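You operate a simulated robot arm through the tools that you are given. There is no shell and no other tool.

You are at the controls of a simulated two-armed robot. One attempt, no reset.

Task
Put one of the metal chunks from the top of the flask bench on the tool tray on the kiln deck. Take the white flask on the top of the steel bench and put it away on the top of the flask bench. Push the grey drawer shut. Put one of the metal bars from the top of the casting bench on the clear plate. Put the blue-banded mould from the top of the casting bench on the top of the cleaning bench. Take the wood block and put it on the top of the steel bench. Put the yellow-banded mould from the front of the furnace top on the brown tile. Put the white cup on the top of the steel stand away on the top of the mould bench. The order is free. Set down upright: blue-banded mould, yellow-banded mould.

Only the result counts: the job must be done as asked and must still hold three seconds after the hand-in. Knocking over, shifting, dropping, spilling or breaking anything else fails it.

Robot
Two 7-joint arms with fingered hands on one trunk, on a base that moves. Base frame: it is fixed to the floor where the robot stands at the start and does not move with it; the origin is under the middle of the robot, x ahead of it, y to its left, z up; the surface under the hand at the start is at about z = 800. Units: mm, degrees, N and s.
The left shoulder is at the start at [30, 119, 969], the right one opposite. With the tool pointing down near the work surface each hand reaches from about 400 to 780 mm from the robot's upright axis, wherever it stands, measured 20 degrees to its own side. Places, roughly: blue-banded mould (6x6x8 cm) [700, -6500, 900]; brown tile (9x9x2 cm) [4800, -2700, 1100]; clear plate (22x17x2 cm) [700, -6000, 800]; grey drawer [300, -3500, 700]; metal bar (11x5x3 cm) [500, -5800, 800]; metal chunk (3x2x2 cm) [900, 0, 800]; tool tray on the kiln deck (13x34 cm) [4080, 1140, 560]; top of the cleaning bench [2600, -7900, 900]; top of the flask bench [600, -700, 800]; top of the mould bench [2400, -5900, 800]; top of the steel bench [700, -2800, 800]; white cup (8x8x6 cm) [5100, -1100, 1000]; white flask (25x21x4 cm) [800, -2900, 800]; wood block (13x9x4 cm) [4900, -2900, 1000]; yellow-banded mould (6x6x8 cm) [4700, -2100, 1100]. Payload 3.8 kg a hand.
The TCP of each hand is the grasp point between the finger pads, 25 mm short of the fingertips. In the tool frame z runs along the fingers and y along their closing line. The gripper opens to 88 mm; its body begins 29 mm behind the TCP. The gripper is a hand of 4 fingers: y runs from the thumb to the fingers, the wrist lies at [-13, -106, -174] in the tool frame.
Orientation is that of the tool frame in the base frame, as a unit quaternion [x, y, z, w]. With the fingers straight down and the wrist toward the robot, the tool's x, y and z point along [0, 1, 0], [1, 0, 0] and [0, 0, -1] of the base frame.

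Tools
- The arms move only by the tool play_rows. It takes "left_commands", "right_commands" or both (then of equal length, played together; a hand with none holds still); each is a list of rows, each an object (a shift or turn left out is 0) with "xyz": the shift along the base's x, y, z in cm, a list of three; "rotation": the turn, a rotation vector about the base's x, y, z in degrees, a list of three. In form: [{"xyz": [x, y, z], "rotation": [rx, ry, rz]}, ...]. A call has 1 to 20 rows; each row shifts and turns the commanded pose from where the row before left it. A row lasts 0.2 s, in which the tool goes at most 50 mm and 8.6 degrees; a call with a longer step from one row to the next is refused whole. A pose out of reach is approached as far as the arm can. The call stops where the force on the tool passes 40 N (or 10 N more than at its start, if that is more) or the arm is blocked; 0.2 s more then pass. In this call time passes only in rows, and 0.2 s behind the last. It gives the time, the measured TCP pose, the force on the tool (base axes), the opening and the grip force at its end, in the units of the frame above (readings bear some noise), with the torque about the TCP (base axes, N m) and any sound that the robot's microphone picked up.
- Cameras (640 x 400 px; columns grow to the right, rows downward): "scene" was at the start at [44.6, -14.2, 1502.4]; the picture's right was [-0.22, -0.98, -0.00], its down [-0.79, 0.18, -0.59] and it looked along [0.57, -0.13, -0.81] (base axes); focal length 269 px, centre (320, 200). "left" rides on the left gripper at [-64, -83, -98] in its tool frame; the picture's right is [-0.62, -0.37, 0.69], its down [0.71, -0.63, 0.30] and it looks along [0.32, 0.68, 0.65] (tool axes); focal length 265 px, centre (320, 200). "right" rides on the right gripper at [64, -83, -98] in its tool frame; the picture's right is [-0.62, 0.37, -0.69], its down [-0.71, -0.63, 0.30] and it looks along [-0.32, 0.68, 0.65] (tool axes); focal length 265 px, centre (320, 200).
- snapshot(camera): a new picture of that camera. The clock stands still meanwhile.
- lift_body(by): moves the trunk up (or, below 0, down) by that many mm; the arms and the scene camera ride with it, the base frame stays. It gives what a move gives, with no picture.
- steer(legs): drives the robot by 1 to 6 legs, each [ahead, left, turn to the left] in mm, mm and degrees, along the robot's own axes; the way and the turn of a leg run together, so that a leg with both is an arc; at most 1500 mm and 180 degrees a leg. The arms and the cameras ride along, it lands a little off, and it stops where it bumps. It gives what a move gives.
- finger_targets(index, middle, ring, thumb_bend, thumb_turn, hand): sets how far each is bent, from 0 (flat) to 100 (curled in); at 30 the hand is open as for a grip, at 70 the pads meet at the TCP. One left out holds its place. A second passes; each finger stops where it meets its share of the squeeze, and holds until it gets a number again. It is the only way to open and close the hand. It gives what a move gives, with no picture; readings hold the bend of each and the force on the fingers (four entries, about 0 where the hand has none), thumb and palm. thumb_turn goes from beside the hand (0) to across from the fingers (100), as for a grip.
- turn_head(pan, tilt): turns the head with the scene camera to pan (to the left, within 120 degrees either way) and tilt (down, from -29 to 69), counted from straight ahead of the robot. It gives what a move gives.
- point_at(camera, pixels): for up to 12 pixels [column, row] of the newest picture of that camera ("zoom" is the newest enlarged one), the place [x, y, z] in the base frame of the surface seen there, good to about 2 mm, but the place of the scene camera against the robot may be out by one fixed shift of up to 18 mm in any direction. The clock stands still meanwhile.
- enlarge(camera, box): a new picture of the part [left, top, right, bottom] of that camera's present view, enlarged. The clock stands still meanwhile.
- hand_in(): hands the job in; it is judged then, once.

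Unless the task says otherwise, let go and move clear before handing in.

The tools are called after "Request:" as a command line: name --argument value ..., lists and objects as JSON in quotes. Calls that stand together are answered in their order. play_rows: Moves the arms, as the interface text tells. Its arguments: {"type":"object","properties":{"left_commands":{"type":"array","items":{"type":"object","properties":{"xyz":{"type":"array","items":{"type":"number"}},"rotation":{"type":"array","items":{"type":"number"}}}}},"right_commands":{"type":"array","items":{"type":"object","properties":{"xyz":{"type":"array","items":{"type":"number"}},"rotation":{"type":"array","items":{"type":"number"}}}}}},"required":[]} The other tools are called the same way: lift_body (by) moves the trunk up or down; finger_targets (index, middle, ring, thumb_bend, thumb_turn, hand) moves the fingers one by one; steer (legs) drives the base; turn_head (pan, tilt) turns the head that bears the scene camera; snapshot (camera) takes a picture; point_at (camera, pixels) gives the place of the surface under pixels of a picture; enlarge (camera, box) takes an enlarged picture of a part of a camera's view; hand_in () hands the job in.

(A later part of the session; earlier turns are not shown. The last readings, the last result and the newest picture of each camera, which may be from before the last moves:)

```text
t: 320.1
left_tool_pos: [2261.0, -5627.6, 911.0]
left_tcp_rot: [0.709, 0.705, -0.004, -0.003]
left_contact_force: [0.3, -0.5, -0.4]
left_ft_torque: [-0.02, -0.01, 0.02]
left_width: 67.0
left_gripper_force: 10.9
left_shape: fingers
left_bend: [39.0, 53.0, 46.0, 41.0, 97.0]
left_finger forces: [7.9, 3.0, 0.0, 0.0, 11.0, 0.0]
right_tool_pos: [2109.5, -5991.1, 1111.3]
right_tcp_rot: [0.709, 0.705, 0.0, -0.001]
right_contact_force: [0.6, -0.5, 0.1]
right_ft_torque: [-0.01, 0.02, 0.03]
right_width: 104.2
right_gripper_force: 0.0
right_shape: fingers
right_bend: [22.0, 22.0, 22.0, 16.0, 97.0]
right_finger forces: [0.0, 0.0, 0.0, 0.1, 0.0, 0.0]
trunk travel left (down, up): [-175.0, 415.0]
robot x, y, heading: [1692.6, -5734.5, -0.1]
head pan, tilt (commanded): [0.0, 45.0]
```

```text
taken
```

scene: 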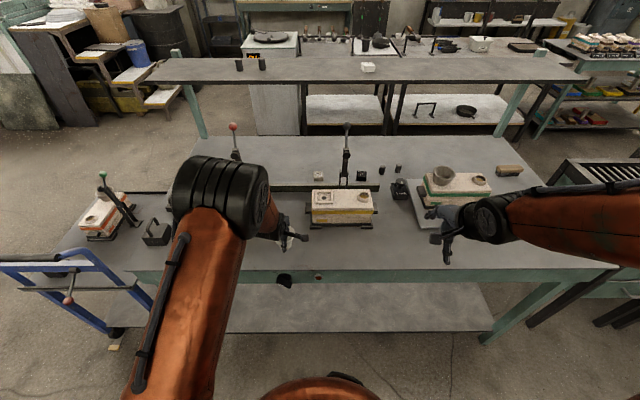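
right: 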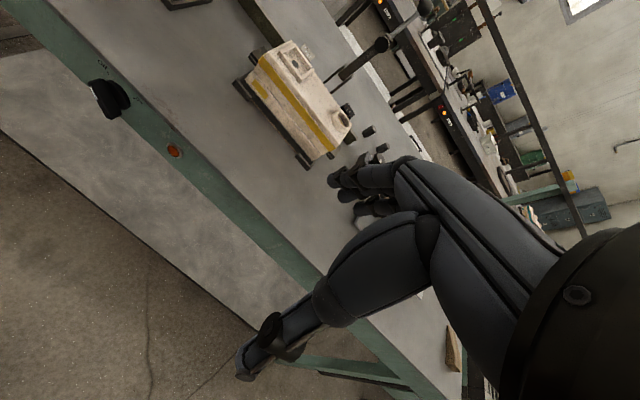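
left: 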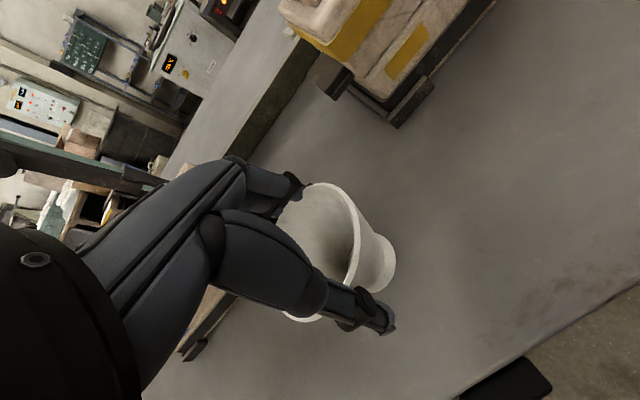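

Clear around the cup. Lowering the last centimetres.

Request:
play_rows --left_commands '[{"xyz": [0, 0, -1.2]}, {"xyz": [0, 0, -0.5]}, {"xyz": [0, 0, -0.2]}, {"xyz": [0, 0, -0.2]}]'

```text
t: 321.1
left_tool_pos: [2263.3, -5627.5, 891.0]
left_tcp_rot: [0.71, 0.704, -0.003, -0.002]
left_contact_force: [-1.1, -0.9, 4.5]
left_ft_torque: [0.0, -0.02, -0.01]
left_width: 67.0
left_gripper_force: 11.1
left_shape: fingers
left_bend: [39.0, 53.0, 46.0, 41.0, 97.0]
left_finger forces: [8.7, 2.7, 0.1, 0.0, 12.2, 0.0]
right_tool_pos: [2108.2, -5993.5, 1112.7]
right_tcp_rot: [0.709, 0.705, 0.001, 0.0]
right_contact_force: [0.1, 0.2, 0.1]
right_ft_torque: [-0.02, 0.01, -0.02]
right_width: 104.3
right_gripper_force: 0.1
right_shape: fingers
right_bend: [22.0, 22.0, 22.0, 16.0, 97.0]
right_finger forces: [0.1, 0.0, 0.0, 0.0, 0.0, 0.0]
trunk travel left (down, up): [-175.0, 415.0]
robot x, y, heading: [1690.0, -5734.6, -0.1]
head pan, tilt (commanded): [0.0, 45.0]
```

Touchdown (4.5 N). I'll release: middle first, then index and thumb.

Request:
finger_targets --hand "left" --middle 36 --ring 30 --index 36 --thumb_bend 38

Request:
finger_targets --hand "left" --middle 24 --ring 24 --index 24 --thumb_bend 24

Request:
snapshot --camera "left"

```text
t: 322.1
left_tool_pos: [2263.8, -5627.1, 890.5]
left_tcp_rot: [0.709, 0.705, -0.002, -0.002]
left_contact_force: [-0.3, -1.1, 2.4]
left_ft_torque: [0.0, -0.01, -0.01]
left_width: 73.9
left_gripper_force: 2.4
left_shape: fingers
left_bend: [35.0, 36.0, 30.0, 37.0, 97.0]
left_finger forces: [2.2, 0.0, 0.0, 0.0, 2.4, 0.0]
right_tool_pos: [2108.9, -5991.4, 1112.6]
right_tcp_rot: [0.709, 0.706, 0.0, 0.0]
right_contact_force: [-0.3, 0.9, -0.4]
right_ft_torque: [-0.04, -0.01, -0.02]
right_width: 104.3
right_gripper_force: 0.0
right_shape: fingers
right_bend: [22.0, 22.0, 22.0, 16.0, 97.0]
right_finger forces: [0.1, 0.1, 0.1, 0.0, 0.1, 0.1]
trunk travel left (down, up): [-175.0, 415.0]
robot x, y, heading: [1693.8, -5735.9, -0.1]
head pan, tilt (commanded): [0.0, 45.0]
```

```text
t: 323.1
left_tool_pos: [2262.9, -5626.4, 890.2]
left_tcp_rot: [0.709, 0.705, -0.003, -0.001]
left_contact_force: [0.7, -1.0, -0.9]
left_ft_torque: [0.0, 0.02, -0.02]
left_width: 96.0
left_gripper_force: 0.0
left_shape: fingers
left_bend: [24.0, 24.0, 24.0, 24.0, 97.0]
left_finger forces: [0.1, 0.0, 0.0, 0.1, 0.0, 0.1]
right_tool_pos: [2106.8, -5992.3, 1113.0]
right_tcp_rot: [0.709, 0.705, 0.0, -0.001]
right_contact_force: [-0.6, -0.6, -0.1]
right_ft_torque: [0.06, -0.02, 0.0]
right_width: 104.4
right_gripper_force: 0.0
right_shape: fingers
right_bend: [22.0, 22.0, 22.0, 16.0, 97.0]
right_finger forces: [0.0, 0.1, 0.0, 0.0, 0.0, 0.1]
trunk travel left (down, up): [-175.0, 415.0]
robot x, y, heading: [1690.0, -5733.2, -0.2]
head pan, tilt (commanded): [0.0, 45.0]
```

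```text
taken
```

left: 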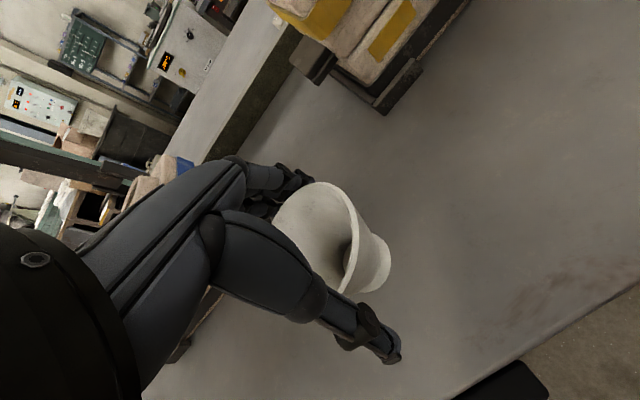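

Fingers are clear of the cup. I'll lift straight up and check that it stands.

Request:
play_rows --left_commands '[{"xyz": [0, 0, 1]}, {"xyz": [0, 0, 2]}, {"xyz": [0, 0, 3]}, {"xyz": [0, 0, 4]}, {"xyz": [0, 0, 4]}, {"xyz": [-3, 1, 3]}, {"xyz": [-4, 1, 0]}, {"xyz": [-4, 1, 0]}, {"xyz": [-4, 0, 0]}]'

Request:
snapshot --camera "left"

Request:
snapshot --camera "scene"

```text
t: 325.1
left_tool_pos: [2112.4, -5596.7, 1061.3]
left_tcp_rot: [0.709, 0.705, -0.002, -0.001]
left_contact_force: [-0.4, -0.1, -0.6]
left_ft_torque: [0.01, -0.02, 0.01]
left_width: 96.1
left_gripper_force: 0.0
left_shape: fingers
left_bend: [24.0, 24.0, 24.0, 24.0, 97.0]
left_finger forces: [0.1, 0.0, 0.0, 0.0, 0.0, 0.0]
right_tool_pos: [2108.0, -5993.5, 1112.9]
right_tcp_rot: [0.709, 0.705, 0.0, 0.0]
right_contact_force: [-0.6, 0.9, 0.7]
right_ft_torque: [0.01, 0.04, -0.01]
right_width: 104.3
right_gripper_force: 0.0
right_shape: fingers
right_bend: [22.0, 22.0, 22.0, 16.0, 97.0]
right_finger forces: [0.0, 0.0, 0.0, 0.0, 0.0, 0.0]
trunk travel left (down, up): [-175.0, 415.0]
robot x, y, heading: [1690.3, -5735.2, -0.3]
head pan, tilt (commanded): [0.0, 45.0]
```

```text
taken
```

left: 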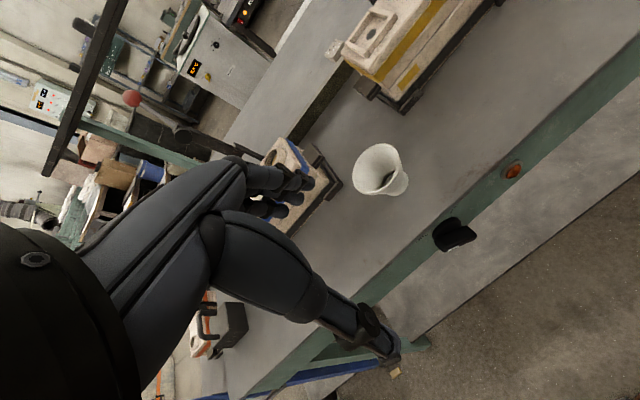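

```text
taken
```

scene: 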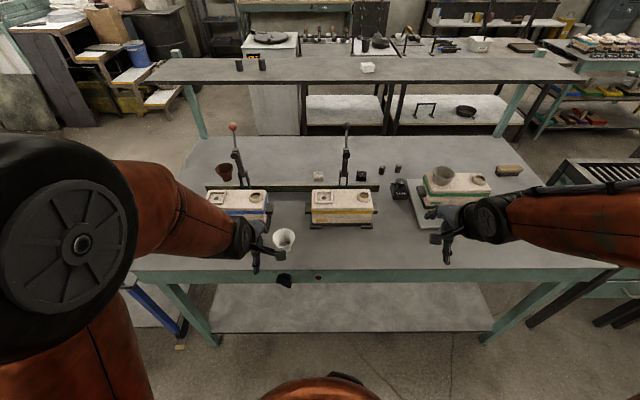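

The cup stands upright on the mould bench. Now both hands are free; I'll turn around to inspect the casting bench behind me.

Request:
play_rows --left_commands '[{"xyz": [-1, 1, 2]}, {"xyz": [-1, 1, 2]}]' --right_commands '[{"xyz": [-1, 0, 0]}, {"xyz": [-1, 0, 0]}]'

Request:
steer --legs '[[-150, -200, 0], [0, 0, -180]]'

Request:
turn_head --pan 0 --tilt 40

Request:
snapshot --camera "scene"

```text
t: 325.7
left_tool_pos: [2091.6, -5576.3, 1098.9]
left_tcp_rot: [0.709, 0.705, -0.003, -0.002]
left_contact_force: [0.0, 0.2, -1.3]
left_ft_torque: [-0.01, -0.02, -0.01]
left_width: 96.0
left_gripper_force: 0.0
left_shape: fingers
left_bend: [24.0, 24.0, 24.0, 24.0, 97.0]
left_finger forces: [0.0, 0.0, 0.1, 0.0, 0.0, 0.1]
right_tool_pos: [2088.5, -5991.8, 1111.7]
right_tcp_rot: [0.709, 0.705, -0.001, 0.0]
right_contact_force: [0.2, 0.8, -0.2]
right_ft_torque: [0.03, -0.03, -0.01]
right_width: 104.2
right_gripper_force: 0.0
right_shape: fingers
right_bend: [22.0, 22.0, 22.0, 16.0, 97.0]
right_finger forces: [0.0, 0.1, 0.0, 0.0, 0.0, 0.0]
trunk travel left (down, up): [-175.0, 415.0]
robot x, y, heading: [1691.6, -5735.3, -0.0]
head pan, tilt (commanded): [0.0, 45.0]
```

```text
t: 334.8
left_tool_pos: [1144.1, -6102.2, 1099.6]
left_tcp_rot: [0.716, -0.698, 0.002, -0.003]
left_contact_force: [-0.1, 0.9, -0.5]
left_ft_torque: [0.03, 0.0, 0.02]
left_width: 96.1
left_gripper_force: 0.1
left_shape: fingers
left_bend: [24.0, 24.0, 24.0, 24.0, 97.0]
left_finger forces: [0.1, 0.0, 0.0, 0.1, 0.0, 0.1]
right_tool_pos: [1135.1, -5686.2, 1112.1]
right_tcp_rot: [0.715, -0.699, 0.001, 0.0]
right_contact_force: [-0.1, -0.3, 0.6]
right_ft_torque: [0.0, 0.0, 0.0]
right_width: 104.2
right_gripper_force: 0.1
right_shape: fingers
right_bend: [22.0, 22.0, 22.0, 16.0, 97.0]
right_finger forces: [0.0, 0.1, 0.1, 0.0, 0.0, 0.0]
trunk travel left (down, up): [-175.0, 415.0]
robot x, y, heading: [1541.8, -5929.4, -178.4]
head pan, tilt (commanded): [0.0, 45.0]
```

```text
t: 335.4
left_tool_pos: [1142.7, -6102.6, 1098.9]
left_tcp_rot: [0.716, -0.698, 0.002, -0.004]
left_contact_force: [-0.6, -1.1, -0.1]
left_ft_torque: [0.01, 0.01, 0.0]
left_width: 96.1
left_gripper_force: 0.0
left_shape: fingers
left_bend: [24.0, 24.0, 24.0, 24.0, 97.0]
left_finger forces: [0.1, 0.0, 0.0, 0.1, 0.1, 0.0]
right_tool_pos: [1134.3, -5686.3, 1111.3]
right_tcp_rot: [0.716, -0.698, 0.0, 0.0]
right_contact_force: [0.5, 0.7, 1.1]
right_ft_torque: [0.0, -0.02, -0.02]
right_width: 104.3
right_gripper_force: 0.0
right_shape: fingers
right_bend: [22.0, 22.0, 22.0, 16.0, 97.0]
right_finger forces: [0.0, 0.1, 0.0, 0.0, 0.0, 0.1]
trunk travel left (down, up): [-175.0, 415.0]
robot x, y, heading: [1540.4, -5932.8, -178.8]
head pan, tilt (commanded): [0.0, 40.0]
```

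```text
taken
```

scene: 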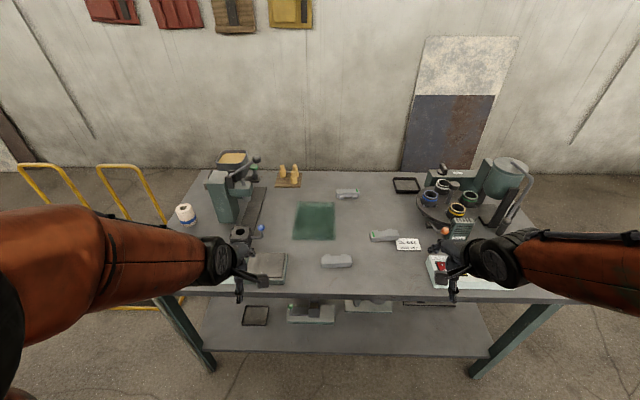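

The casting bench shows the clear plate (315,220), three metal bars at (337,261), (383,236), (348,193), and a banded cylinder at (187,215). I'll zoom and measure.

Request:
enlarge --camera "scene" --box '[160, 140, 420, 300]'

Request:
point_at --camera "scene" --pixels '[[187, 215], [187, 208], [190, 222], [315, 220], [297, 238], [333, 238], [300, 203], [334, 204], [337, 261], [383, 236], [348, 193], [315, 290]]'

Request:
enlarge --camera "scene" --box '[150, 180, 250, 240]'

```text
2.46 times, centred on (290, 220) of scene
```

zoom: 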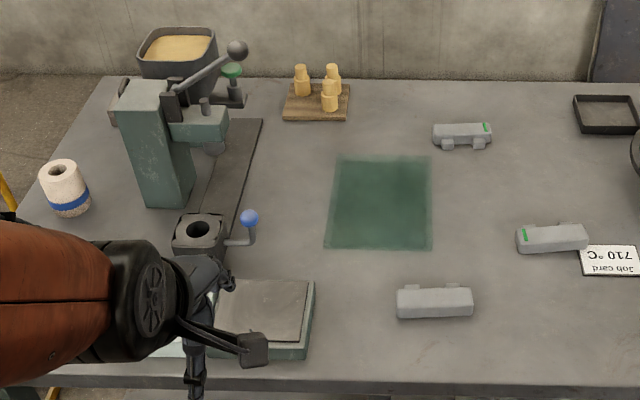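

```text
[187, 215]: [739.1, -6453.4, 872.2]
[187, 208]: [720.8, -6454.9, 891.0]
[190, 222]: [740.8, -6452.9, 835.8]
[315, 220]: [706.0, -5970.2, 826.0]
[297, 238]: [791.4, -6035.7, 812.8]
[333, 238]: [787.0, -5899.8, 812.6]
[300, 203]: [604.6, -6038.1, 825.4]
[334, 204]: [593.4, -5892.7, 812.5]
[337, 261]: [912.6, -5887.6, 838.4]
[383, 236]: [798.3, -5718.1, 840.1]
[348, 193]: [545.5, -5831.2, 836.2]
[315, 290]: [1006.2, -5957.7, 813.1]
```

```text
6.40 times, centred on (200, 210) of scene
```

zoom: 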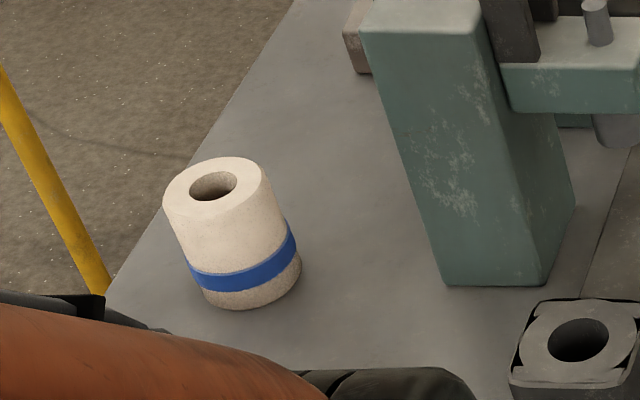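

The blue-banded mould is at ≈[715,−6455]; the clear plate at ≈[700,−5970]; bars at [912,−5888], [798,−5718], [545,−5831]. I'll compare the bars closely.

Request:
enlarge --camera "scene" --box '[310, 180, 420, 275]'

Request:
snapshot --camera "left"

Request:
snapshot --camera "right"

```text
4.21 times, centred on (365, 228) of scene
```

zoom: 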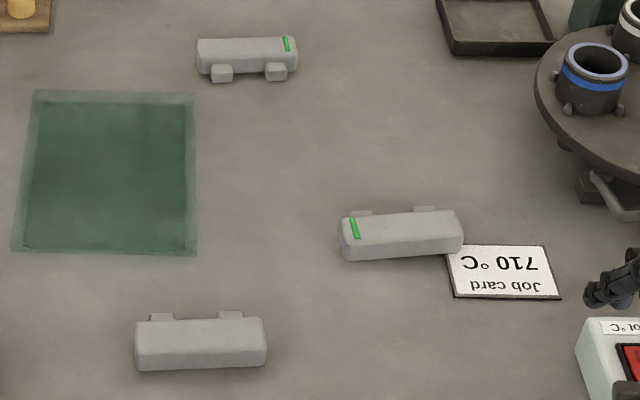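

```text
taken
```

left: 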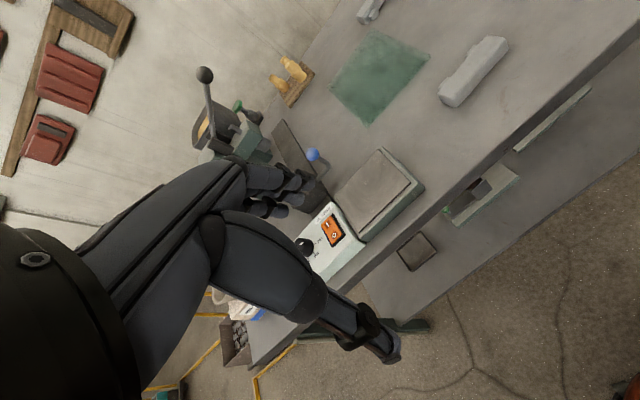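

```text
taken
```

right: 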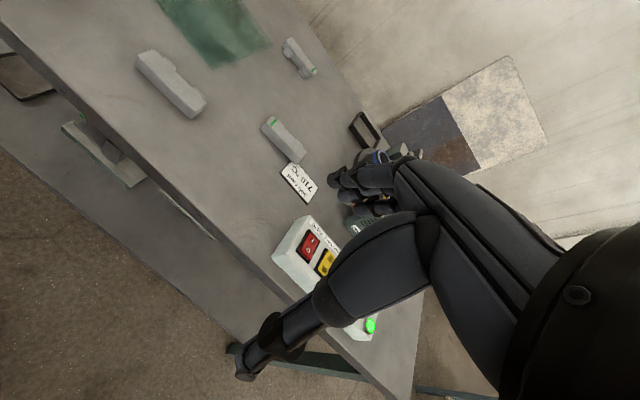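

Two bars carry green marks (including the listed one at [545,−5831]); I'll use a marked one. Bar 2 near (283,140) in the right camera is close to me; I'll measure it and the card beside it.

Request:
enlarge --camera "right" --box '[120, 20, 340, 230]'

Request:
point_at --camera "right" --pixels '[[268, 120], [305, 158], [262, 125], [292, 162], [285, 140], [283, 178], [300, 165], [312, 190], [240, 130], [300, 195], [275, 118], [250, 100]]'

```text
1.90 times, centred on (230, 125) of right
```

zoom: 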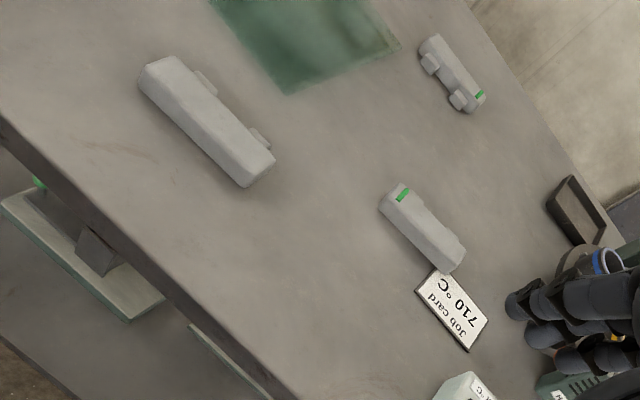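

```text
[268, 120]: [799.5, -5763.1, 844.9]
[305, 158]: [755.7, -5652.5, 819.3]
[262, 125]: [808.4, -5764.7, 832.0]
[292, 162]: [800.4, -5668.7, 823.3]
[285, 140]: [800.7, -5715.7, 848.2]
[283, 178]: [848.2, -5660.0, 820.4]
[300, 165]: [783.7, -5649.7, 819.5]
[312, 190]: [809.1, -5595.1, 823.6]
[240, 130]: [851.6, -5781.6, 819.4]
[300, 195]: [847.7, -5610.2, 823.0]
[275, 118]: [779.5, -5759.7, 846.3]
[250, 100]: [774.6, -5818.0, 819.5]
```

Bar 2 is ~[795,−5715], top z≈848 on a z≈819.5 surface. I'll move 190 mm closer and hover the right hand above it.

Request:
steer --legs '[[185, 0, -1.2]]'

Request:
finger_targets --hand "right" --index 34 --middle 34 --ring 30 --thumb_bend 34

Request:
snapshot --camera "right"

```text
t: 336.9
left_tool_pos: [952.6, -6096.2, 1099.9]
left_tcp_rot: [0.709, -0.705, 0.002, -0.004]
left_contact_force: [0.5, -0.3, -1.5]
left_ft_torque: [0.01, 0.0, 0.02]
left_width: 96.3
left_gripper_force: 0.1
left_shape: fingers
left_bend: [24.0, 24.0, 24.0, 24.0, 97.0]
left_finger forces: [0.1, 0.0, 0.0, 0.0, 0.0, 0.1]
right_tool_pos: [952.2, -5681.2, 1111.1]
right_tcp_rot: [0.709, -0.705, 0.001, -0.002]
right_contact_force: [0.1, -0.4, -0.2]
right_ft_torque: [-0.01, -0.02, -0.03]
right_width: 104.2
right_gripper_force: 0.0
right_shape: fingers
right_bend: [22.0, 22.0, 22.0, 16.0, 97.0]
right_finger forces: [0.0, 0.0, 0.0, 0.1, 0.0, 0.1]
trunk travel left (down, up): [-175.0, 415.0]
robot x, y, heading: [1350.4, -5938.7, -179.7]
head pan, tilt (commanded): [0.0, 40.0]
```

```text
t: 337.9
left_tool_pos: [953.4, -6097.3, 1099.3]
left_tcp_rot: [0.709, -0.705, 0.002, -0.003]
left_contact_force: [0.2, -1.2, 0.3]
left_ft_torque: [0.05, 0.02, 0.02]
left_width: 96.1
left_gripper_force: 0.0
left_shape: fingers
left_bend: [24.0, 24.0, 24.0, 24.0, 97.0]
left_finger forces: [0.0, 0.0, 0.0, 0.0, 0.1, 0.0]
right_tool_pos: [953.2, -5681.9, 1111.7]
right_tcp_rot: [0.709, -0.705, -0.001, 0.0]
right_contact_force: [-0.9, 0.9, -1.3]
right_ft_torque: [0.01, 0.0, 0.0]
right_width: 77.0
right_gripper_force: 0.1
right_shape: fingers
right_bend: [34.0, 34.0, 30.0, 34.0, 97.0]
right_finger forces: [0.0, 0.1, 0.1, 0.0, 0.1, 0.0]
trunk travel left (down, up): [-175.0, 415.0]
robot x, y, heading: [1354.6, -5934.9, -179.5]
head pan, tilt (commanded): [0.0, 40.0]
```

```text
taken
```

right: 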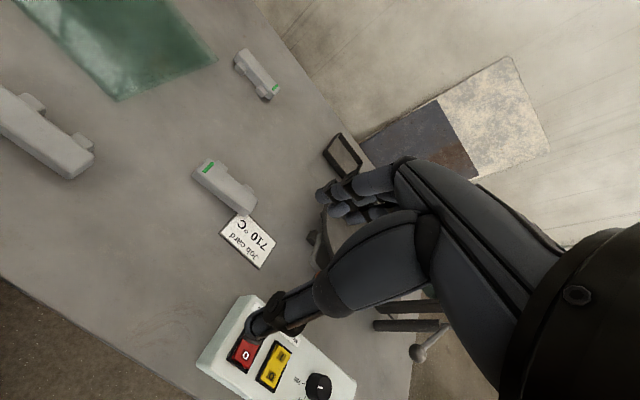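

The bar is at (225,185). I'll move the hand above it.

Request:
play_rows --right_commands '[{"xyz": [-3.16, -0.66, -2]}, {"xyz": [-3.16, -0.66, -2]}, {"xyz": [-3.16, -0.66, -2]}, {"xyz": [-3.16, -0.66, -3]}, {"xyz": [-3.16, -0.66, -3]}, {"xyz": [0, 0, -3]}]'

Request:
snapshot --camera "right"

Request:
enlarge --camera "right" --box '[120, 180, 320, 340]'

```text
t: 339.4
left_tool_pos: [954.2, -6096.9, 1099.3]
left_tcp_rot: [0.709, -0.705, 0.002, -0.003]
left_contact_force: [-0.3, -0.1, 0.7]
left_ft_torque: [0.0, 0.0, -0.01]
left_width: 95.9
left_gripper_force: 0.0
left_shape: fingers
left_bend: [24.0, 24.0, 24.0, 24.0, 97.0]
left_finger forces: [0.1, 0.0, 0.0, 0.0, 0.0, 0.0]
right_tool_pos: [794.9, -5714.2, 962.3]
right_tcp_rot: [0.709, -0.706, 0.0, 0.0]
right_contact_force: [-0.7, -0.7, -0.4]
right_ft_torque: [0.04, 0.02, 0.02]
right_width: 77.0
right_gripper_force: 0.0
right_shape: fingers
right_bend: [34.0, 34.0, 30.0, 34.0, 98.0]
right_finger forces: [0.1, 0.0, 0.1, 0.0, 0.0, 0.0]
trunk travel left (down, up): [-175.0, 415.0]
robot x, y, heading: [1353.1, -5935.8, -179.3]
head pan, tilt (commanded): [0.0, 40.0]
```

```text
taken
```

right: 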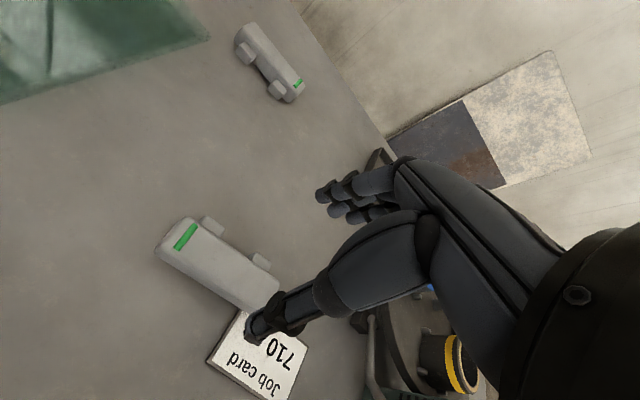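

```text
2.50 times, centred on (220, 260) of right
```

zoom: 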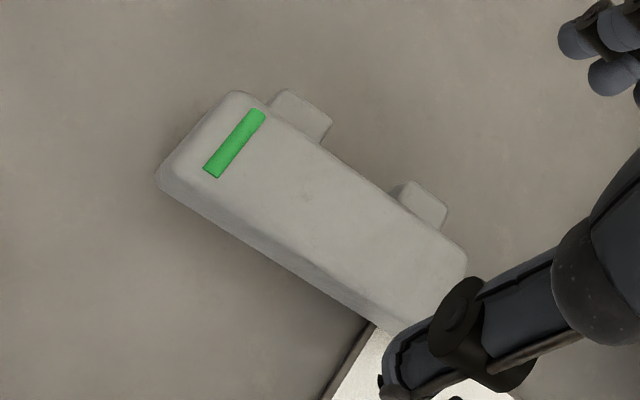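

Request:
point_at --camera "zoom" --pixels '[[235, 95], [165, 165], [180, 185], [460, 250], [400, 325], [310, 210], [270, 240], [350, 180], [300, 100], [430, 190], [370, 325], [330, 390]]'

Request:
point_at --camera "right" --pixels '[[370, 325], [385, 385], [430, 345], [455, 360], [372, 160]]'

```text
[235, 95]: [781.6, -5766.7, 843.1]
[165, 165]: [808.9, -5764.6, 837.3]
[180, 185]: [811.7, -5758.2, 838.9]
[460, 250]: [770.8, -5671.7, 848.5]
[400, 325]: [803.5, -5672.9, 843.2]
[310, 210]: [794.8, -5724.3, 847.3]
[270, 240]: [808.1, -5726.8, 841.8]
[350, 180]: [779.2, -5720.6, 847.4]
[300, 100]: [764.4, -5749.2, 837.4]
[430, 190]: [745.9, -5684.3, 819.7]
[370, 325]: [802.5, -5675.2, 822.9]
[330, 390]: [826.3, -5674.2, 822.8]
```

```text
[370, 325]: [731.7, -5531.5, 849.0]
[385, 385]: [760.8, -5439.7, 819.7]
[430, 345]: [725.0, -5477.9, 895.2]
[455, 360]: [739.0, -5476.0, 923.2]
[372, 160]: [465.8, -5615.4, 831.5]
```

Bar 2's body is ≈34 mm wide, centre ≈(791,−5716), turned ~5°, lugs on its far side, card corner near its right end. I'll align and descend to z≈853.

Request:
play_rows --right_commands '[{"xyz": [-0.4, -0.2, -3], "rotation": [0, 0, 4.8]}, {"xyz": [0, 0, -3]}, {"xyz": [0, 0, -2.5]}]'

Request:
snapshot --camera "right"

```text
t: 340.1
left_tool_pos: [953.2, -6096.4, 1099.5]
left_tcp_rot: [0.708, -0.706, 0.002, -0.004]
left_contact_force: [-0.7, -0.4, 0.4]
left_ft_torque: [0.02, -0.02, -0.02]
left_width: 95.9
left_gripper_force: 0.0
left_shape: fingers
left_bend: [24.0, 24.0, 24.0, 24.0, 97.0]
left_finger forces: [0.0, 0.0, 0.1, 0.1, 0.0, 0.0]
right_tool_pos: [789.9, -5717.3, 876.4]
right_tcp_rot: [0.737, -0.675, 0.0, 0.001]
right_contact_force: [-0.8, 0.0, 0.2]
right_ft_torque: [0.01, -0.02, -0.04]
right_width: 76.5
right_gripper_force: 0.1
right_shape: fingers
right_bend: [34.0, 34.0, 30.0, 34.0, 98.0]
right_finger forces: [0.0, 0.0, 0.0, 0.0, 0.0, 0.0]
trunk travel left (down, up): [-175.0, 415.0]
robot x, y, heading: [1353.8, -5933.0, -179.5]
head pan, tilt (commanded): [0.0, 40.0]
```

```text
taken
```

right: 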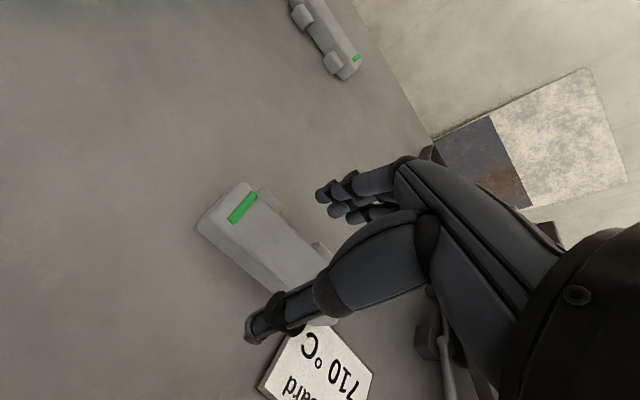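

The bar is straddled by the thumb (258,325) and fingers (330,200). Lowering to z≈853.

Request:
play_rows --right_commands '[{"xyz": [0.1, 0.1, -1.2]}, {"xyz": [0, 0, -0.8]}, {"xyz": [0, 0, -0.4]}]'

Request:
enlarge --camera "right" --box '[180, 130, 420, 370]'

```text
t: 340.9
left_tool_pos: [954.5, -6096.4, 1099.9]
left_tcp_rot: [0.709, -0.705, 0.001, -0.003]
left_contact_force: [0.5, 0.0, -0.2]
left_ft_torque: [0.02, -0.04, -0.03]
left_width: 96.1
left_gripper_force: 0.0
left_shape: fingers
left_bend: [24.0, 24.0, 24.0, 24.0, 97.0]
left_finger forces: [0.0, 0.0, 0.0, 0.0, 0.0, 0.0]
right_tool_pos: [793.1, -5715.2, 852.0]
right_tcp_rot: [0.738, -0.675, 0.0, 0.001]
right_contact_force: [-0.8, -0.2, 0.6]
right_ft_torque: [-0.01, -0.02, -0.02]
right_width: 77.0
right_gripper_force: 0.0
right_shape: fingers
right_bend: [34.0, 34.0, 30.0, 34.0, 98.0]
right_finger forces: [0.0, 0.1, 0.0, 0.0, 0.0, 0.0]
trunk travel left (down, up): [-175.0, 415.0]
robot x, y, heading: [1357.0, -5937.0, -179.5]
head pan, tilt (commanded): [0.0, 40.0]
```

```text
1.67 times, centred on (300, 250) of right
```

zoom: 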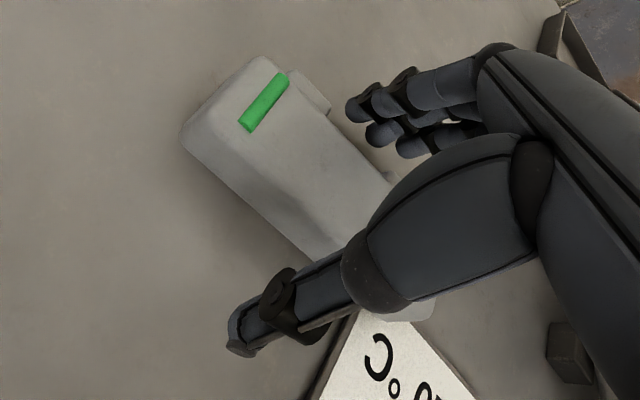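

Positioned with no contact. I'll close index and thumb on the bar, middle lightly.

Request:
finger_targets --hand "right" --index 58 --middle 50 --ring 34 --thumb_bend 58

Request:
enlarge --camera "right" --box '[180, 130, 420, 370]'

```text
t: 341.9
left_tool_pos: [954.0, -6097.2, 1099.2]
left_tcp_rot: [0.708, -0.706, 0.002, -0.004]
left_contact_force: [-1.0, -0.2, -0.6]
left_ft_torque: [0.03, 0.0, -0.02]
left_width: 95.9
left_gripper_force: 0.1
left_shape: fingers
left_bend: [24.0, 24.0, 24.0, 24.0, 97.0]
left_finger forces: [0.0, 0.0, 0.0, 0.1, 0.0, 0.1]
right_tool_pos: [791.7, -5715.7, 852.6]
right_tcp_rot: [0.738, -0.675, 0.0, 0.0]
right_contact_force: [-0.3, -0.4, -0.8]
right_ft_torque: [0.04, 0.02, -0.01]
right_width: 29.5
right_gripper_force: 1.1
right_shape: fingers
right_bend: [55.0, 50.0, 34.0, 56.0, 98.0]
right_finger forces: [1.2, 0.1, 0.1, 0.1, 0.8, 0.0]
trunk travel left (down, up): [-175.0, 415.0]
robot x, y, heading: [1353.1, -5934.3, -179.7]
head pan, tilt (commanded): [0.0, 40.0]
```

```text
1.67 times, centred on (300, 250) of right
```

zoom: 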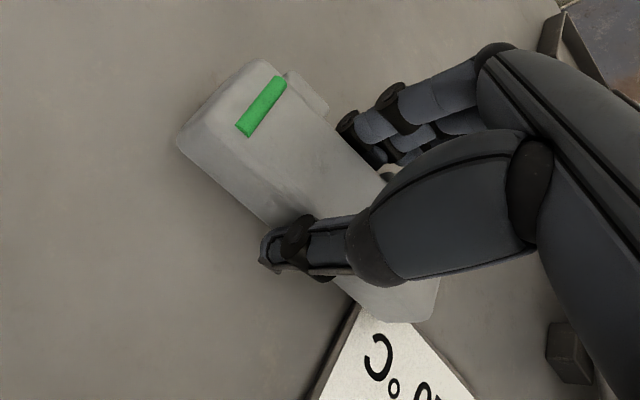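

Light contact at width 29.5 mm. I'll tighten and bring in the middle finger.

Request:
finger_targets --hand "right" --index 72 --middle 62 --ring 40 --thumb_bend 74

Request:
play_rows --right_commands '[{"xyz": [0, 0, 0.4]}, {"xyz": [0, 0, 0.6]}, {"xyz": [0, 0, 1]}]'

Request:
enlarge --camera "right" --box '[180, 130, 420, 370]'

```text
t: 342.9
left_tool_pos: [953.6, -6096.8, 1099.1]
left_tcp_rot: [0.708, -0.706, 0.002, -0.004]
left_contact_force: [0.2, 0.2, -0.5]
left_ft_torque: [-0.01, 0.01, -0.01]
left_width: 96.2
left_gripper_force: 0.1
left_shape: fingers
left_bend: [24.0, 24.0, 24.0, 24.0, 97.0]
left_finger forces: [0.0, 0.0, 0.0, 0.0, 0.0, 0.1]
right_tool_pos: [791.5, -5714.3, 853.5]
right_tcp_rot: [0.738, -0.675, 0.0, 0.0]
right_contact_force: [-1.0, 1.4, 0.4]
right_ft_torque: [-0.01, 0.03, -0.03]
right_width: 26.2
right_gripper_force: 11.6
right_shape: fingers
right_bend: [58.0, 58.0, 40.0, 58.0, 97.0]
right_finger forces: [8.5, 3.1, 0.0, 0.1, 11.4, 0.1]
trunk travel left (down, up): [-175.0, 415.0]
robot x, y, heading: [1357.5, -5932.0, -179.6]
head pan, tilt (commanded): [0.0, 40.0]
```

```text
t: 343.8
left_tool_pos: [953.2, -6098.1, 1099.2]
left_tcp_rot: [0.708, -0.706, 0.002, -0.003]
left_contact_force: [0.3, 0.0, -0.9]
left_ft_torque: [-0.04, 0.03, 0.01]
left_width: 95.8
left_gripper_force: 0.1
left_shape: fingers
left_bend: [24.0, 24.0, 24.0, 24.0, 97.0]
left_finger forces: [0.0, 0.1, 0.1, 0.0, 0.0, 0.0]
right_tool_pos: [790.3, -5715.8, 874.1]
right_tcp_rot: [0.737, -0.675, 0.0, 0.001]
right_contact_force: [0.3, 0.4, -2.6]
right_ft_torque: [-0.02, 0.02, -0.03]
right_width: 26.5
right_gripper_force: 11.2
right_shape: fingers
right_bend: [58.0, 58.0, 40.0, 59.0, 96.0]
right_finger forces: [8.6, 2.7, 0.1, 0.0, 11.2, 0.0]
trunk travel left (down, up): [-175.0, 415.0]
robot x, y, heading: [1352.9, -5936.6, -179.7]
head pan, tilt (commanded): [0.0, 40.0]
```

```text
1.67 times, centred on (300, 250) of right
```

zoom: 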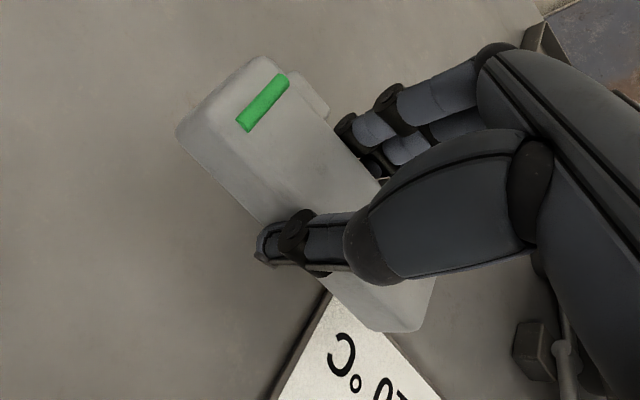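

The bar is lifted (−2.6 N). I'll raise it and move toward the clear plate, then measure the plate with the wrist camera.

Request:
play_rows --right_commands '[{"xyz": [0, 0, 3]}, {"xyz": [0, 0, 4]}, {"xyz": [0, -2, 3]}, {"xyz": [-0.5, -4.5, 0]}, {"xyz": [-0.5, -4.5, 0]}, {"xyz": [-0.5, -4.5, 0]}]'

Request:
snapshot --camera "right"

Request:
snapshot --camera "left"

Request:
snapshot --camera "scene"

```text
t: 345.1
left_tool_pos: [953.8, -6098.1, 1099.2]
left_tcp_rot: [0.709, -0.705, 0.002, -0.004]
left_contact_force: [0.5, -0.6, 0.3]
left_ft_torque: [0.0, 0.01, 0.02]
left_width: 95.8
left_gripper_force: 0.1
left_shape: fingers
left_bend: [24.0, 24.0, 24.0, 24.0, 97.0]
left_finger forces: [0.0, 0.0, 0.0, 0.1, 0.0, 0.0]
right_tool_pos: [776.0, -5872.5, 973.9]
right_tcp_rot: [0.737, -0.676, -0.001, -0.001]
right_contact_force: [0.5, 0.3, -2.9]
right_ft_torque: [0.05, -0.01, -0.01]
right_width: 26.3
right_gripper_force: 11.6
right_shape: fingers
right_bend: [58.0, 58.0, 40.0, 59.0, 96.0]
right_finger forces: [8.7, 2.5, 0.0, 0.0, 11.1, 0.0]
trunk travel left (down, up): [-175.0, 415.0]
robot x, y, heading: [1353.5, -5932.1, -179.4]
head pan, tilt (commanded): [0.0, 40.0]
```

```text
taken
```

right: 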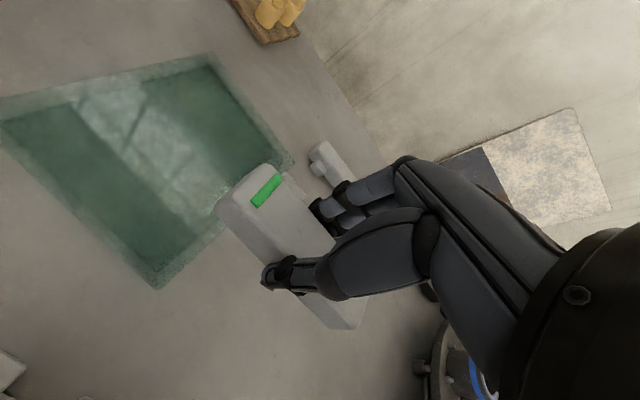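

```text
taken
```

left: 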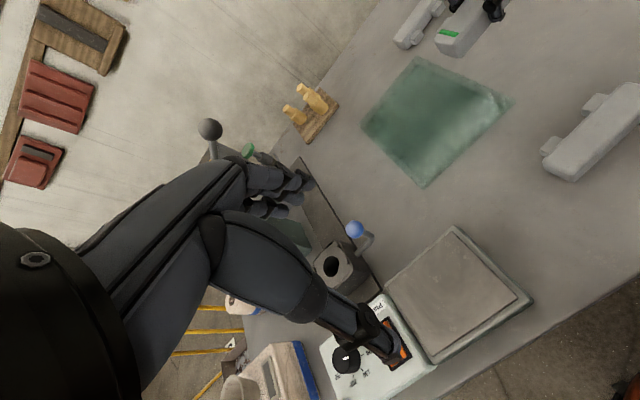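

```text
taken
```

scene: 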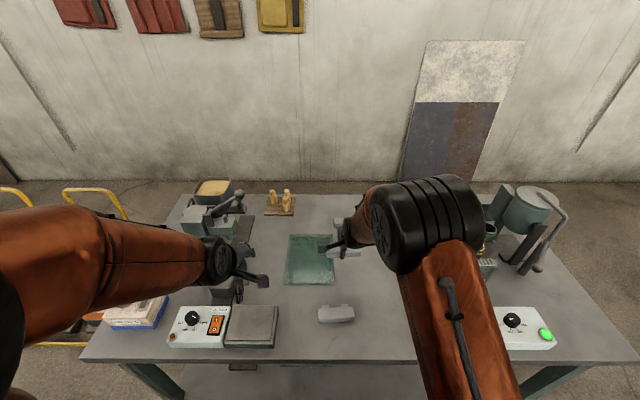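

Plate corners in the right camera: (155,285), (5,118), (210,56), (293,163). I'll measure them.

Request:
point_at --camera "right" --pixels '[[155, 283], [8, 118], [209, 58], [290, 162], [150, 170], [100, 200], [185, 230], [230, 100], [158, 295], [120, 280]]'

Request:
point_at --camera "left" --pixels '[[421, 183], [364, 128], [420, 60], [508, 102], [430, 120], [420, 190]]'

```text
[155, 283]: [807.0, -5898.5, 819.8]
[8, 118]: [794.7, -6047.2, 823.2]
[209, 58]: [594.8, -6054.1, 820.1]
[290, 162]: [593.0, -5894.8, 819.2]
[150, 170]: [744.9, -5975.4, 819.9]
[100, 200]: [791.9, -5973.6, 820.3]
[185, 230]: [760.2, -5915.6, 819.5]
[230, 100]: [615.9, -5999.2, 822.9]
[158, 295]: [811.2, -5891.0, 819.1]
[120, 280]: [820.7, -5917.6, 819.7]
```

```text
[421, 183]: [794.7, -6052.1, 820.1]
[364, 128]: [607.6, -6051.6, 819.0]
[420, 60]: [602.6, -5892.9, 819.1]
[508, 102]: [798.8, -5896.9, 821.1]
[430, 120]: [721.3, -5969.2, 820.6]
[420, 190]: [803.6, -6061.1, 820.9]
```

The plate spans x 595–805, y −6052…−5893 (centre (700,−5973)). I'll move the left hand aside and bring the bar over the plate's centre.

Request:
play_rows --left_commands '[{"xyz": [0, -4, 0]}, {"xyz": [0, -4, 0]}, {"xyz": [0, -3, 0]}, {"xyz": [0, 0, 0]}, {"xyz": [0, 0, 0]}, {"xyz": [0, 0, 0]}]' --right_commands '[{"xyz": [0, 0, 0]}, {"xyz": [-1.9, -2.5, 0]}, {"xyz": [-1.9, -2.5, 0]}, {"xyz": [-1.9, -2.5, 0]}, {"xyz": [-1.9, -2.5, 0]}, {"xyz": [0, 0, -3]}]'

Request:
snapshot --camera "right"

Request:
snapshot --camera "left"

```text
t: 346.6
left_tool_pos: [953.6, -6207.4, 1100.4]
left_tcp_rot: [0.709, -0.706, 0.002, -0.003]
left_contact_force: [-0.1, 0.4, -0.4]
left_ft_torque: [-0.01, 0.01, -0.02]
left_width: 96.0
left_gripper_force: 0.0
left_shape: fingers
left_bend: [24.0, 24.0, 24.0, 24.0, 97.0]
left_finger forces: [0.0, 0.0, 0.1, 0.0, 0.0, 0.0]
right_tool_pos: [699.2, -5970.0, 942.3]
right_tcp_rot: [0.737, -0.676, 0.0, -0.002]
right_contact_force: [0.1, 1.3, -2.4]
right_ft_torque: [0.02, 0.0, 0.03]
right_width: 26.3
right_gripper_force: 11.1
right_shape: fingers
right_bend: [58.0, 59.0, 40.0, 59.0, 96.0]
right_finger forces: [8.6, 2.6, 0.0, 0.0, 11.1, 0.0]
trunk travel left (down, up): [-175.0, 415.0]
robot x, y, heading: [1355.5, -5932.8, -179.6]
head pan, tilt (commanded): [0.0, 40.0]
```

```text
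taken
```

right: 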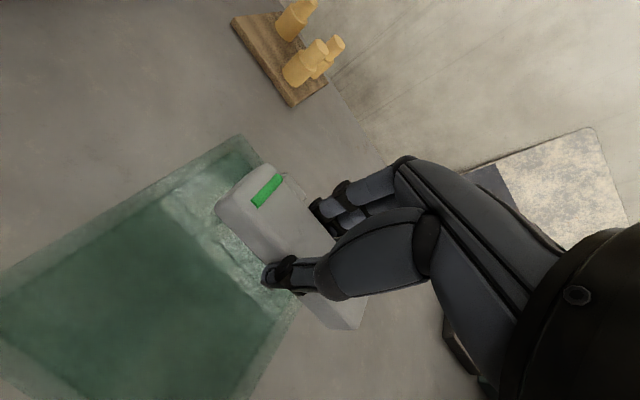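

```text
taken
```

left: 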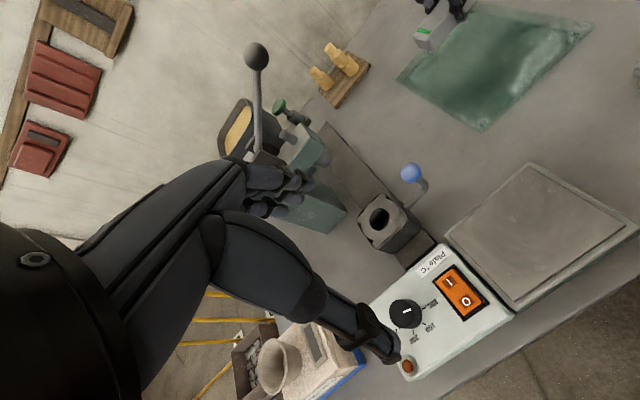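

The bar is over the plate's centre by coordinates. Descending, with small steps near z≈866.

Request:
play_rows --right_commands '[{"xyz": [0, -0.2, -3]}, {"xyz": [0, 0, -2]}, {"xyz": [0, 0, -1.2]}, {"xyz": [0, 0, -0.5]}, {"xyz": [0, 0, -0.3]}]'

Request:
snapshot --camera "right"

```text
t: 347.8
left_tool_pos: [953.3, -6206.9, 1100.3]
left_tcp_rot: [0.708, -0.706, 0.002, -0.003]
left_contact_force: [-0.7, 0.4, -1.9]
left_ft_torque: [0.01, 0.01, -0.03]
left_width: 96.0
left_gripper_force: 0.1
left_shape: fingers
left_bend: [24.0, 24.0, 24.0, 24.0, 97.0]
left_finger forces: [0.0, 0.0, 0.0, 0.0, 0.1, 0.0]
right_tool_pos: [701.2, -5971.6, 872.2]
right_tcp_rot: [0.738, -0.675, 0.001, 0.0]
right_contact_force: [0.1, -0.1, -2.2]
right_ft_torque: [0.01, 0.0, 0.02]
right_width: 26.4
right_gripper_force: 10.7
right_shape: fingers
right_bend: [58.0, 59.0, 40.0, 59.0, 96.0]
right_finger forces: [8.5, 2.6, 0.0, 0.0, 11.0, 0.0]
trunk travel left (down, up): [-175.0, 415.0]
robot x, y, heading: [1351.8, -5933.8, -179.4]
head pan, tilt (commanded): [0.0, 40.0]
```

```text
taken
```

right: 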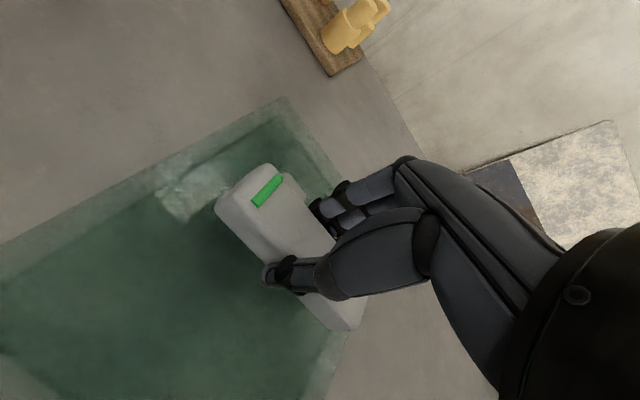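

Accounting for parallax the bar is well inside the plate. Lowering in 2 mm steps to contact.

Request:
play_rows --right_commands '[{"xyz": [0, 0, -0.2]}, {"xyz": [0, 0, -0.2]}, {"xyz": [0, 0, -0.2]}]'

```text
t: 348.6
left_tool_pos: [952.6, -6207.2, 1100.5]
left_tcp_rot: [0.708, -0.706, 0.001, -0.003]
left_contact_force: [-1.1, 0.1, 0.4]
left_ft_torque: [0.0, -0.01, -0.02]
left_width: 96.1
left_gripper_force: 0.0
left_shape: fingers
left_bend: [24.0, 24.0, 24.0, 24.0, 97.0]
left_finger forces: [0.0, 0.0, 0.0, 0.0, 0.0, 0.0]
right_tool_pos: [700.9, -5973.4, 866.6]
right_tcp_rot: [0.738, -0.675, 0.0, 0.001]
right_contact_force: [0.3, -0.1, -2.5]
right_ft_torque: [0.0, -0.03, -0.03]
right_width: 26.3
right_gripper_force: 11.0
right_shape: fingers
right_bend: [58.0, 59.0, 40.0, 59.0, 96.0]
right_finger forces: [8.5, 2.5, 0.0, 0.1, 10.9, 0.0]
trunk travel left (down, up): [-175.0, 415.0]
robot x, y, heading: [1355.1, -5932.6, -179.6]
head pan, tilt (commanded): [0.0, 40.0]
```

Request:
play_rows --right_commands '[{"xyz": [0, 0, -0.2]}, {"xyz": [0, 0, -0.2]}]'

```text
t: 349.1
left_tool_pos: [954.5, -6206.0, 1100.0]
left_tcp_rot: [0.708, -0.706, 0.002, -0.003]
left_contact_force: [0.7, 0.0, 0.0]
left_ft_torque: [0.02, 0.01, -0.01]
left_width: 96.0
left_gripper_force: 0.1
left_shape: fingers
left_bend: [24.0, 24.0, 24.0, 24.0, 97.0]
left_finger forces: [0.0, 0.1, 0.1, 0.0, 0.0, 0.0]
right_tool_pos: [701.4, -5972.3, 864.6]
right_tcp_rot: [0.738, -0.675, -0.001, 0.001]
right_contact_force: [0.5, 1.2, 4.3]
right_ft_torque: [0.01, 0.01, 0.02]
right_width: 26.3
right_gripper_force: 11.7
right_shape: fingers
right_bend: [58.0, 59.0, 40.0, 59.0, 96.0]
right_finger forces: [8.5, 2.7, 0.0, 0.0, 12.0, 0.1]
trunk travel left (down, up): [-175.0, 415.0]
robot x, y, heading: [1355.2, -5939.8, -179.4]
head pan, tilt (commanded): [0.0, 40.0]
```

Contact with the plate (4.3 N at z 864.6). I'll release and lift.

Request:
finger_targets --hand "right" --index 48 --middle 44 --ring 36 --thumb_bend 48

Request:
finger_targets --hand "right" --index 38 --middle 36 --ring 34 --thumb_bend 38

Request:
play_rows --right_commands '[{"xyz": [0, 0, 0.5]}, {"xyz": [0, 0, 1]}, {"xyz": [0, 0, 2.5]}, {"xyz": [0, 0, 4]}, {"xyz": [0, 0, 4]}]'

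Request:
snapshot --camera "right"

Request:
snapshot --camera "left"

```text
t: 350.1
left_tool_pos: [953.9, -6207.4, 1099.5]
left_tcp_rot: [0.709, -0.706, 0.002, -0.003]
left_contact_force: [-0.9, -0.2, -0.1]
left_ft_torque: [-0.01, -0.03, -0.05]
left_width: 96.1
left_gripper_force: 0.1
left_shape: fingers
left_bend: [24.0, 24.0, 24.0, 24.0, 97.0]
left_finger forces: [0.1, 0.0, 0.0, 0.0, 0.1, 0.0]
right_tool_pos: [700.4, -5973.1, 863.1]
right_tcp_rot: [0.738, -0.675, 0.0, 0.0]
right_contact_force: [0.1, 1.1, 0.5]
right_ft_torque: [-0.01, 0.0, -0.02]
right_width: 45.7
right_gripper_force: 0.0
right_shape: fingers
right_bend: [48.0, 44.0, 36.0, 48.0, 97.0]
right_finger forces: [0.1, 0.1, 0.0, 0.0, 0.0, 0.0]
trunk travel left (down, up): [-175.0, 415.0]
robot x, y, heading: [1350.4, -5937.0, -179.7]
head pan, tilt (commanded): [0.0, 40.0]
```

```text
t: 351.1
left_tool_pos: [953.6, -6206.5, 1099.4]
left_tcp_rot: [0.708, -0.706, 0.002, -0.003]
left_contact_force: [0.3, 0.3, -0.4]
left_ft_torque: [0.0, -0.02, 0.01]
left_width: 96.1
left_gripper_force: 0.1
left_shape: fingers
left_bend: [24.0, 24.0, 24.0, 24.0, 97.0]
left_finger forces: [0.0, 0.0, 0.0, 0.0, 0.0, 0.0]
right_tool_pos: [701.4, -5972.6, 863.0]
right_tcp_rot: [0.738, -0.675, -0.001, -0.001]
right_contact_force: [0.4, 1.1, 0.8]
right_ft_torque: [-0.02, 0.01, 0.02]
right_width: 67.3
right_gripper_force: 0.0
right_shape: fingers
right_bend: [38.0, 36.0, 34.0, 38.0, 97.0]
right_finger forces: [0.1, 0.0, 0.0, 0.1, 0.0, 0.0]
trunk travel left (down, up): [-175.0, 415.0]
robot x, y, heading: [1353.6, -5936.7, -179.7]
head pan, tilt (commanded): [0.0, 40.0]
```

```text
t: 352.4
left_tool_pos: [954.7, -6207.1, 1099.8]
left_tcp_rot: [0.709, -0.705, 0.001, -0.003]
left_contact_force: [0.0, 0.2, -0.5]
left_ft_torque: [0.01, 0.0, 0.03]
left_width: 96.0
left_gripper_force: 0.1
left_shape: fingers
left_bend: [24.0, 24.0, 24.0, 24.0, 97.0]
left_finger forces: [0.0, 0.0, 0.0, 0.0, 0.0, 0.1]
right_tool_pos: [701.7, -5971.8, 983.9]
right_tcp_rot: [0.737, -0.675, 0.0, 0.0]
right_contact_force: [0.1, -0.5, 0.1]
right_ft_torque: [0.02, 0.05, 0.01]
right_width: 67.3
right_gripper_force: 0.0
right_shape: fingers
right_bend: [38.0, 36.0, 34.0, 38.0, 97.0]
right_finger forces: [0.0, 0.0, 0.0, 0.1, 0.1, 0.1]
trunk travel left (down, up): [-175.0, 415.0]
robot x, y, heading: [1354.7, -5935.3, -179.6]
head pan, tilt (commanded): [0.0, 40.0]
```

```text
taken
```

right: 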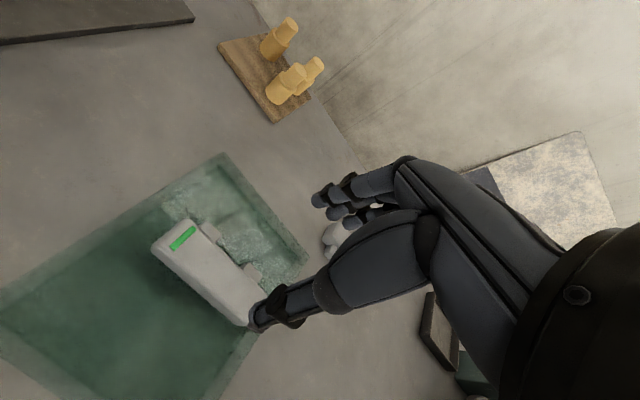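

```text
taken
```

left: 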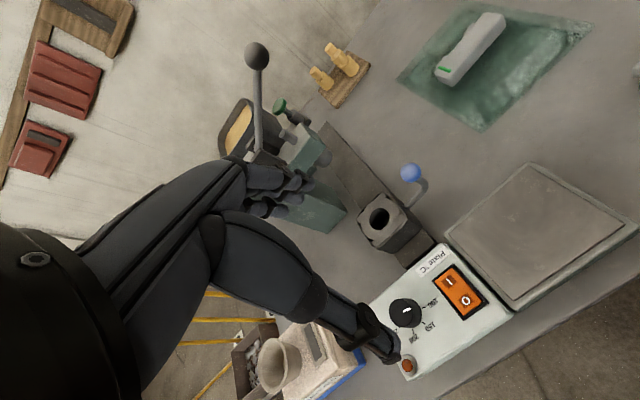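

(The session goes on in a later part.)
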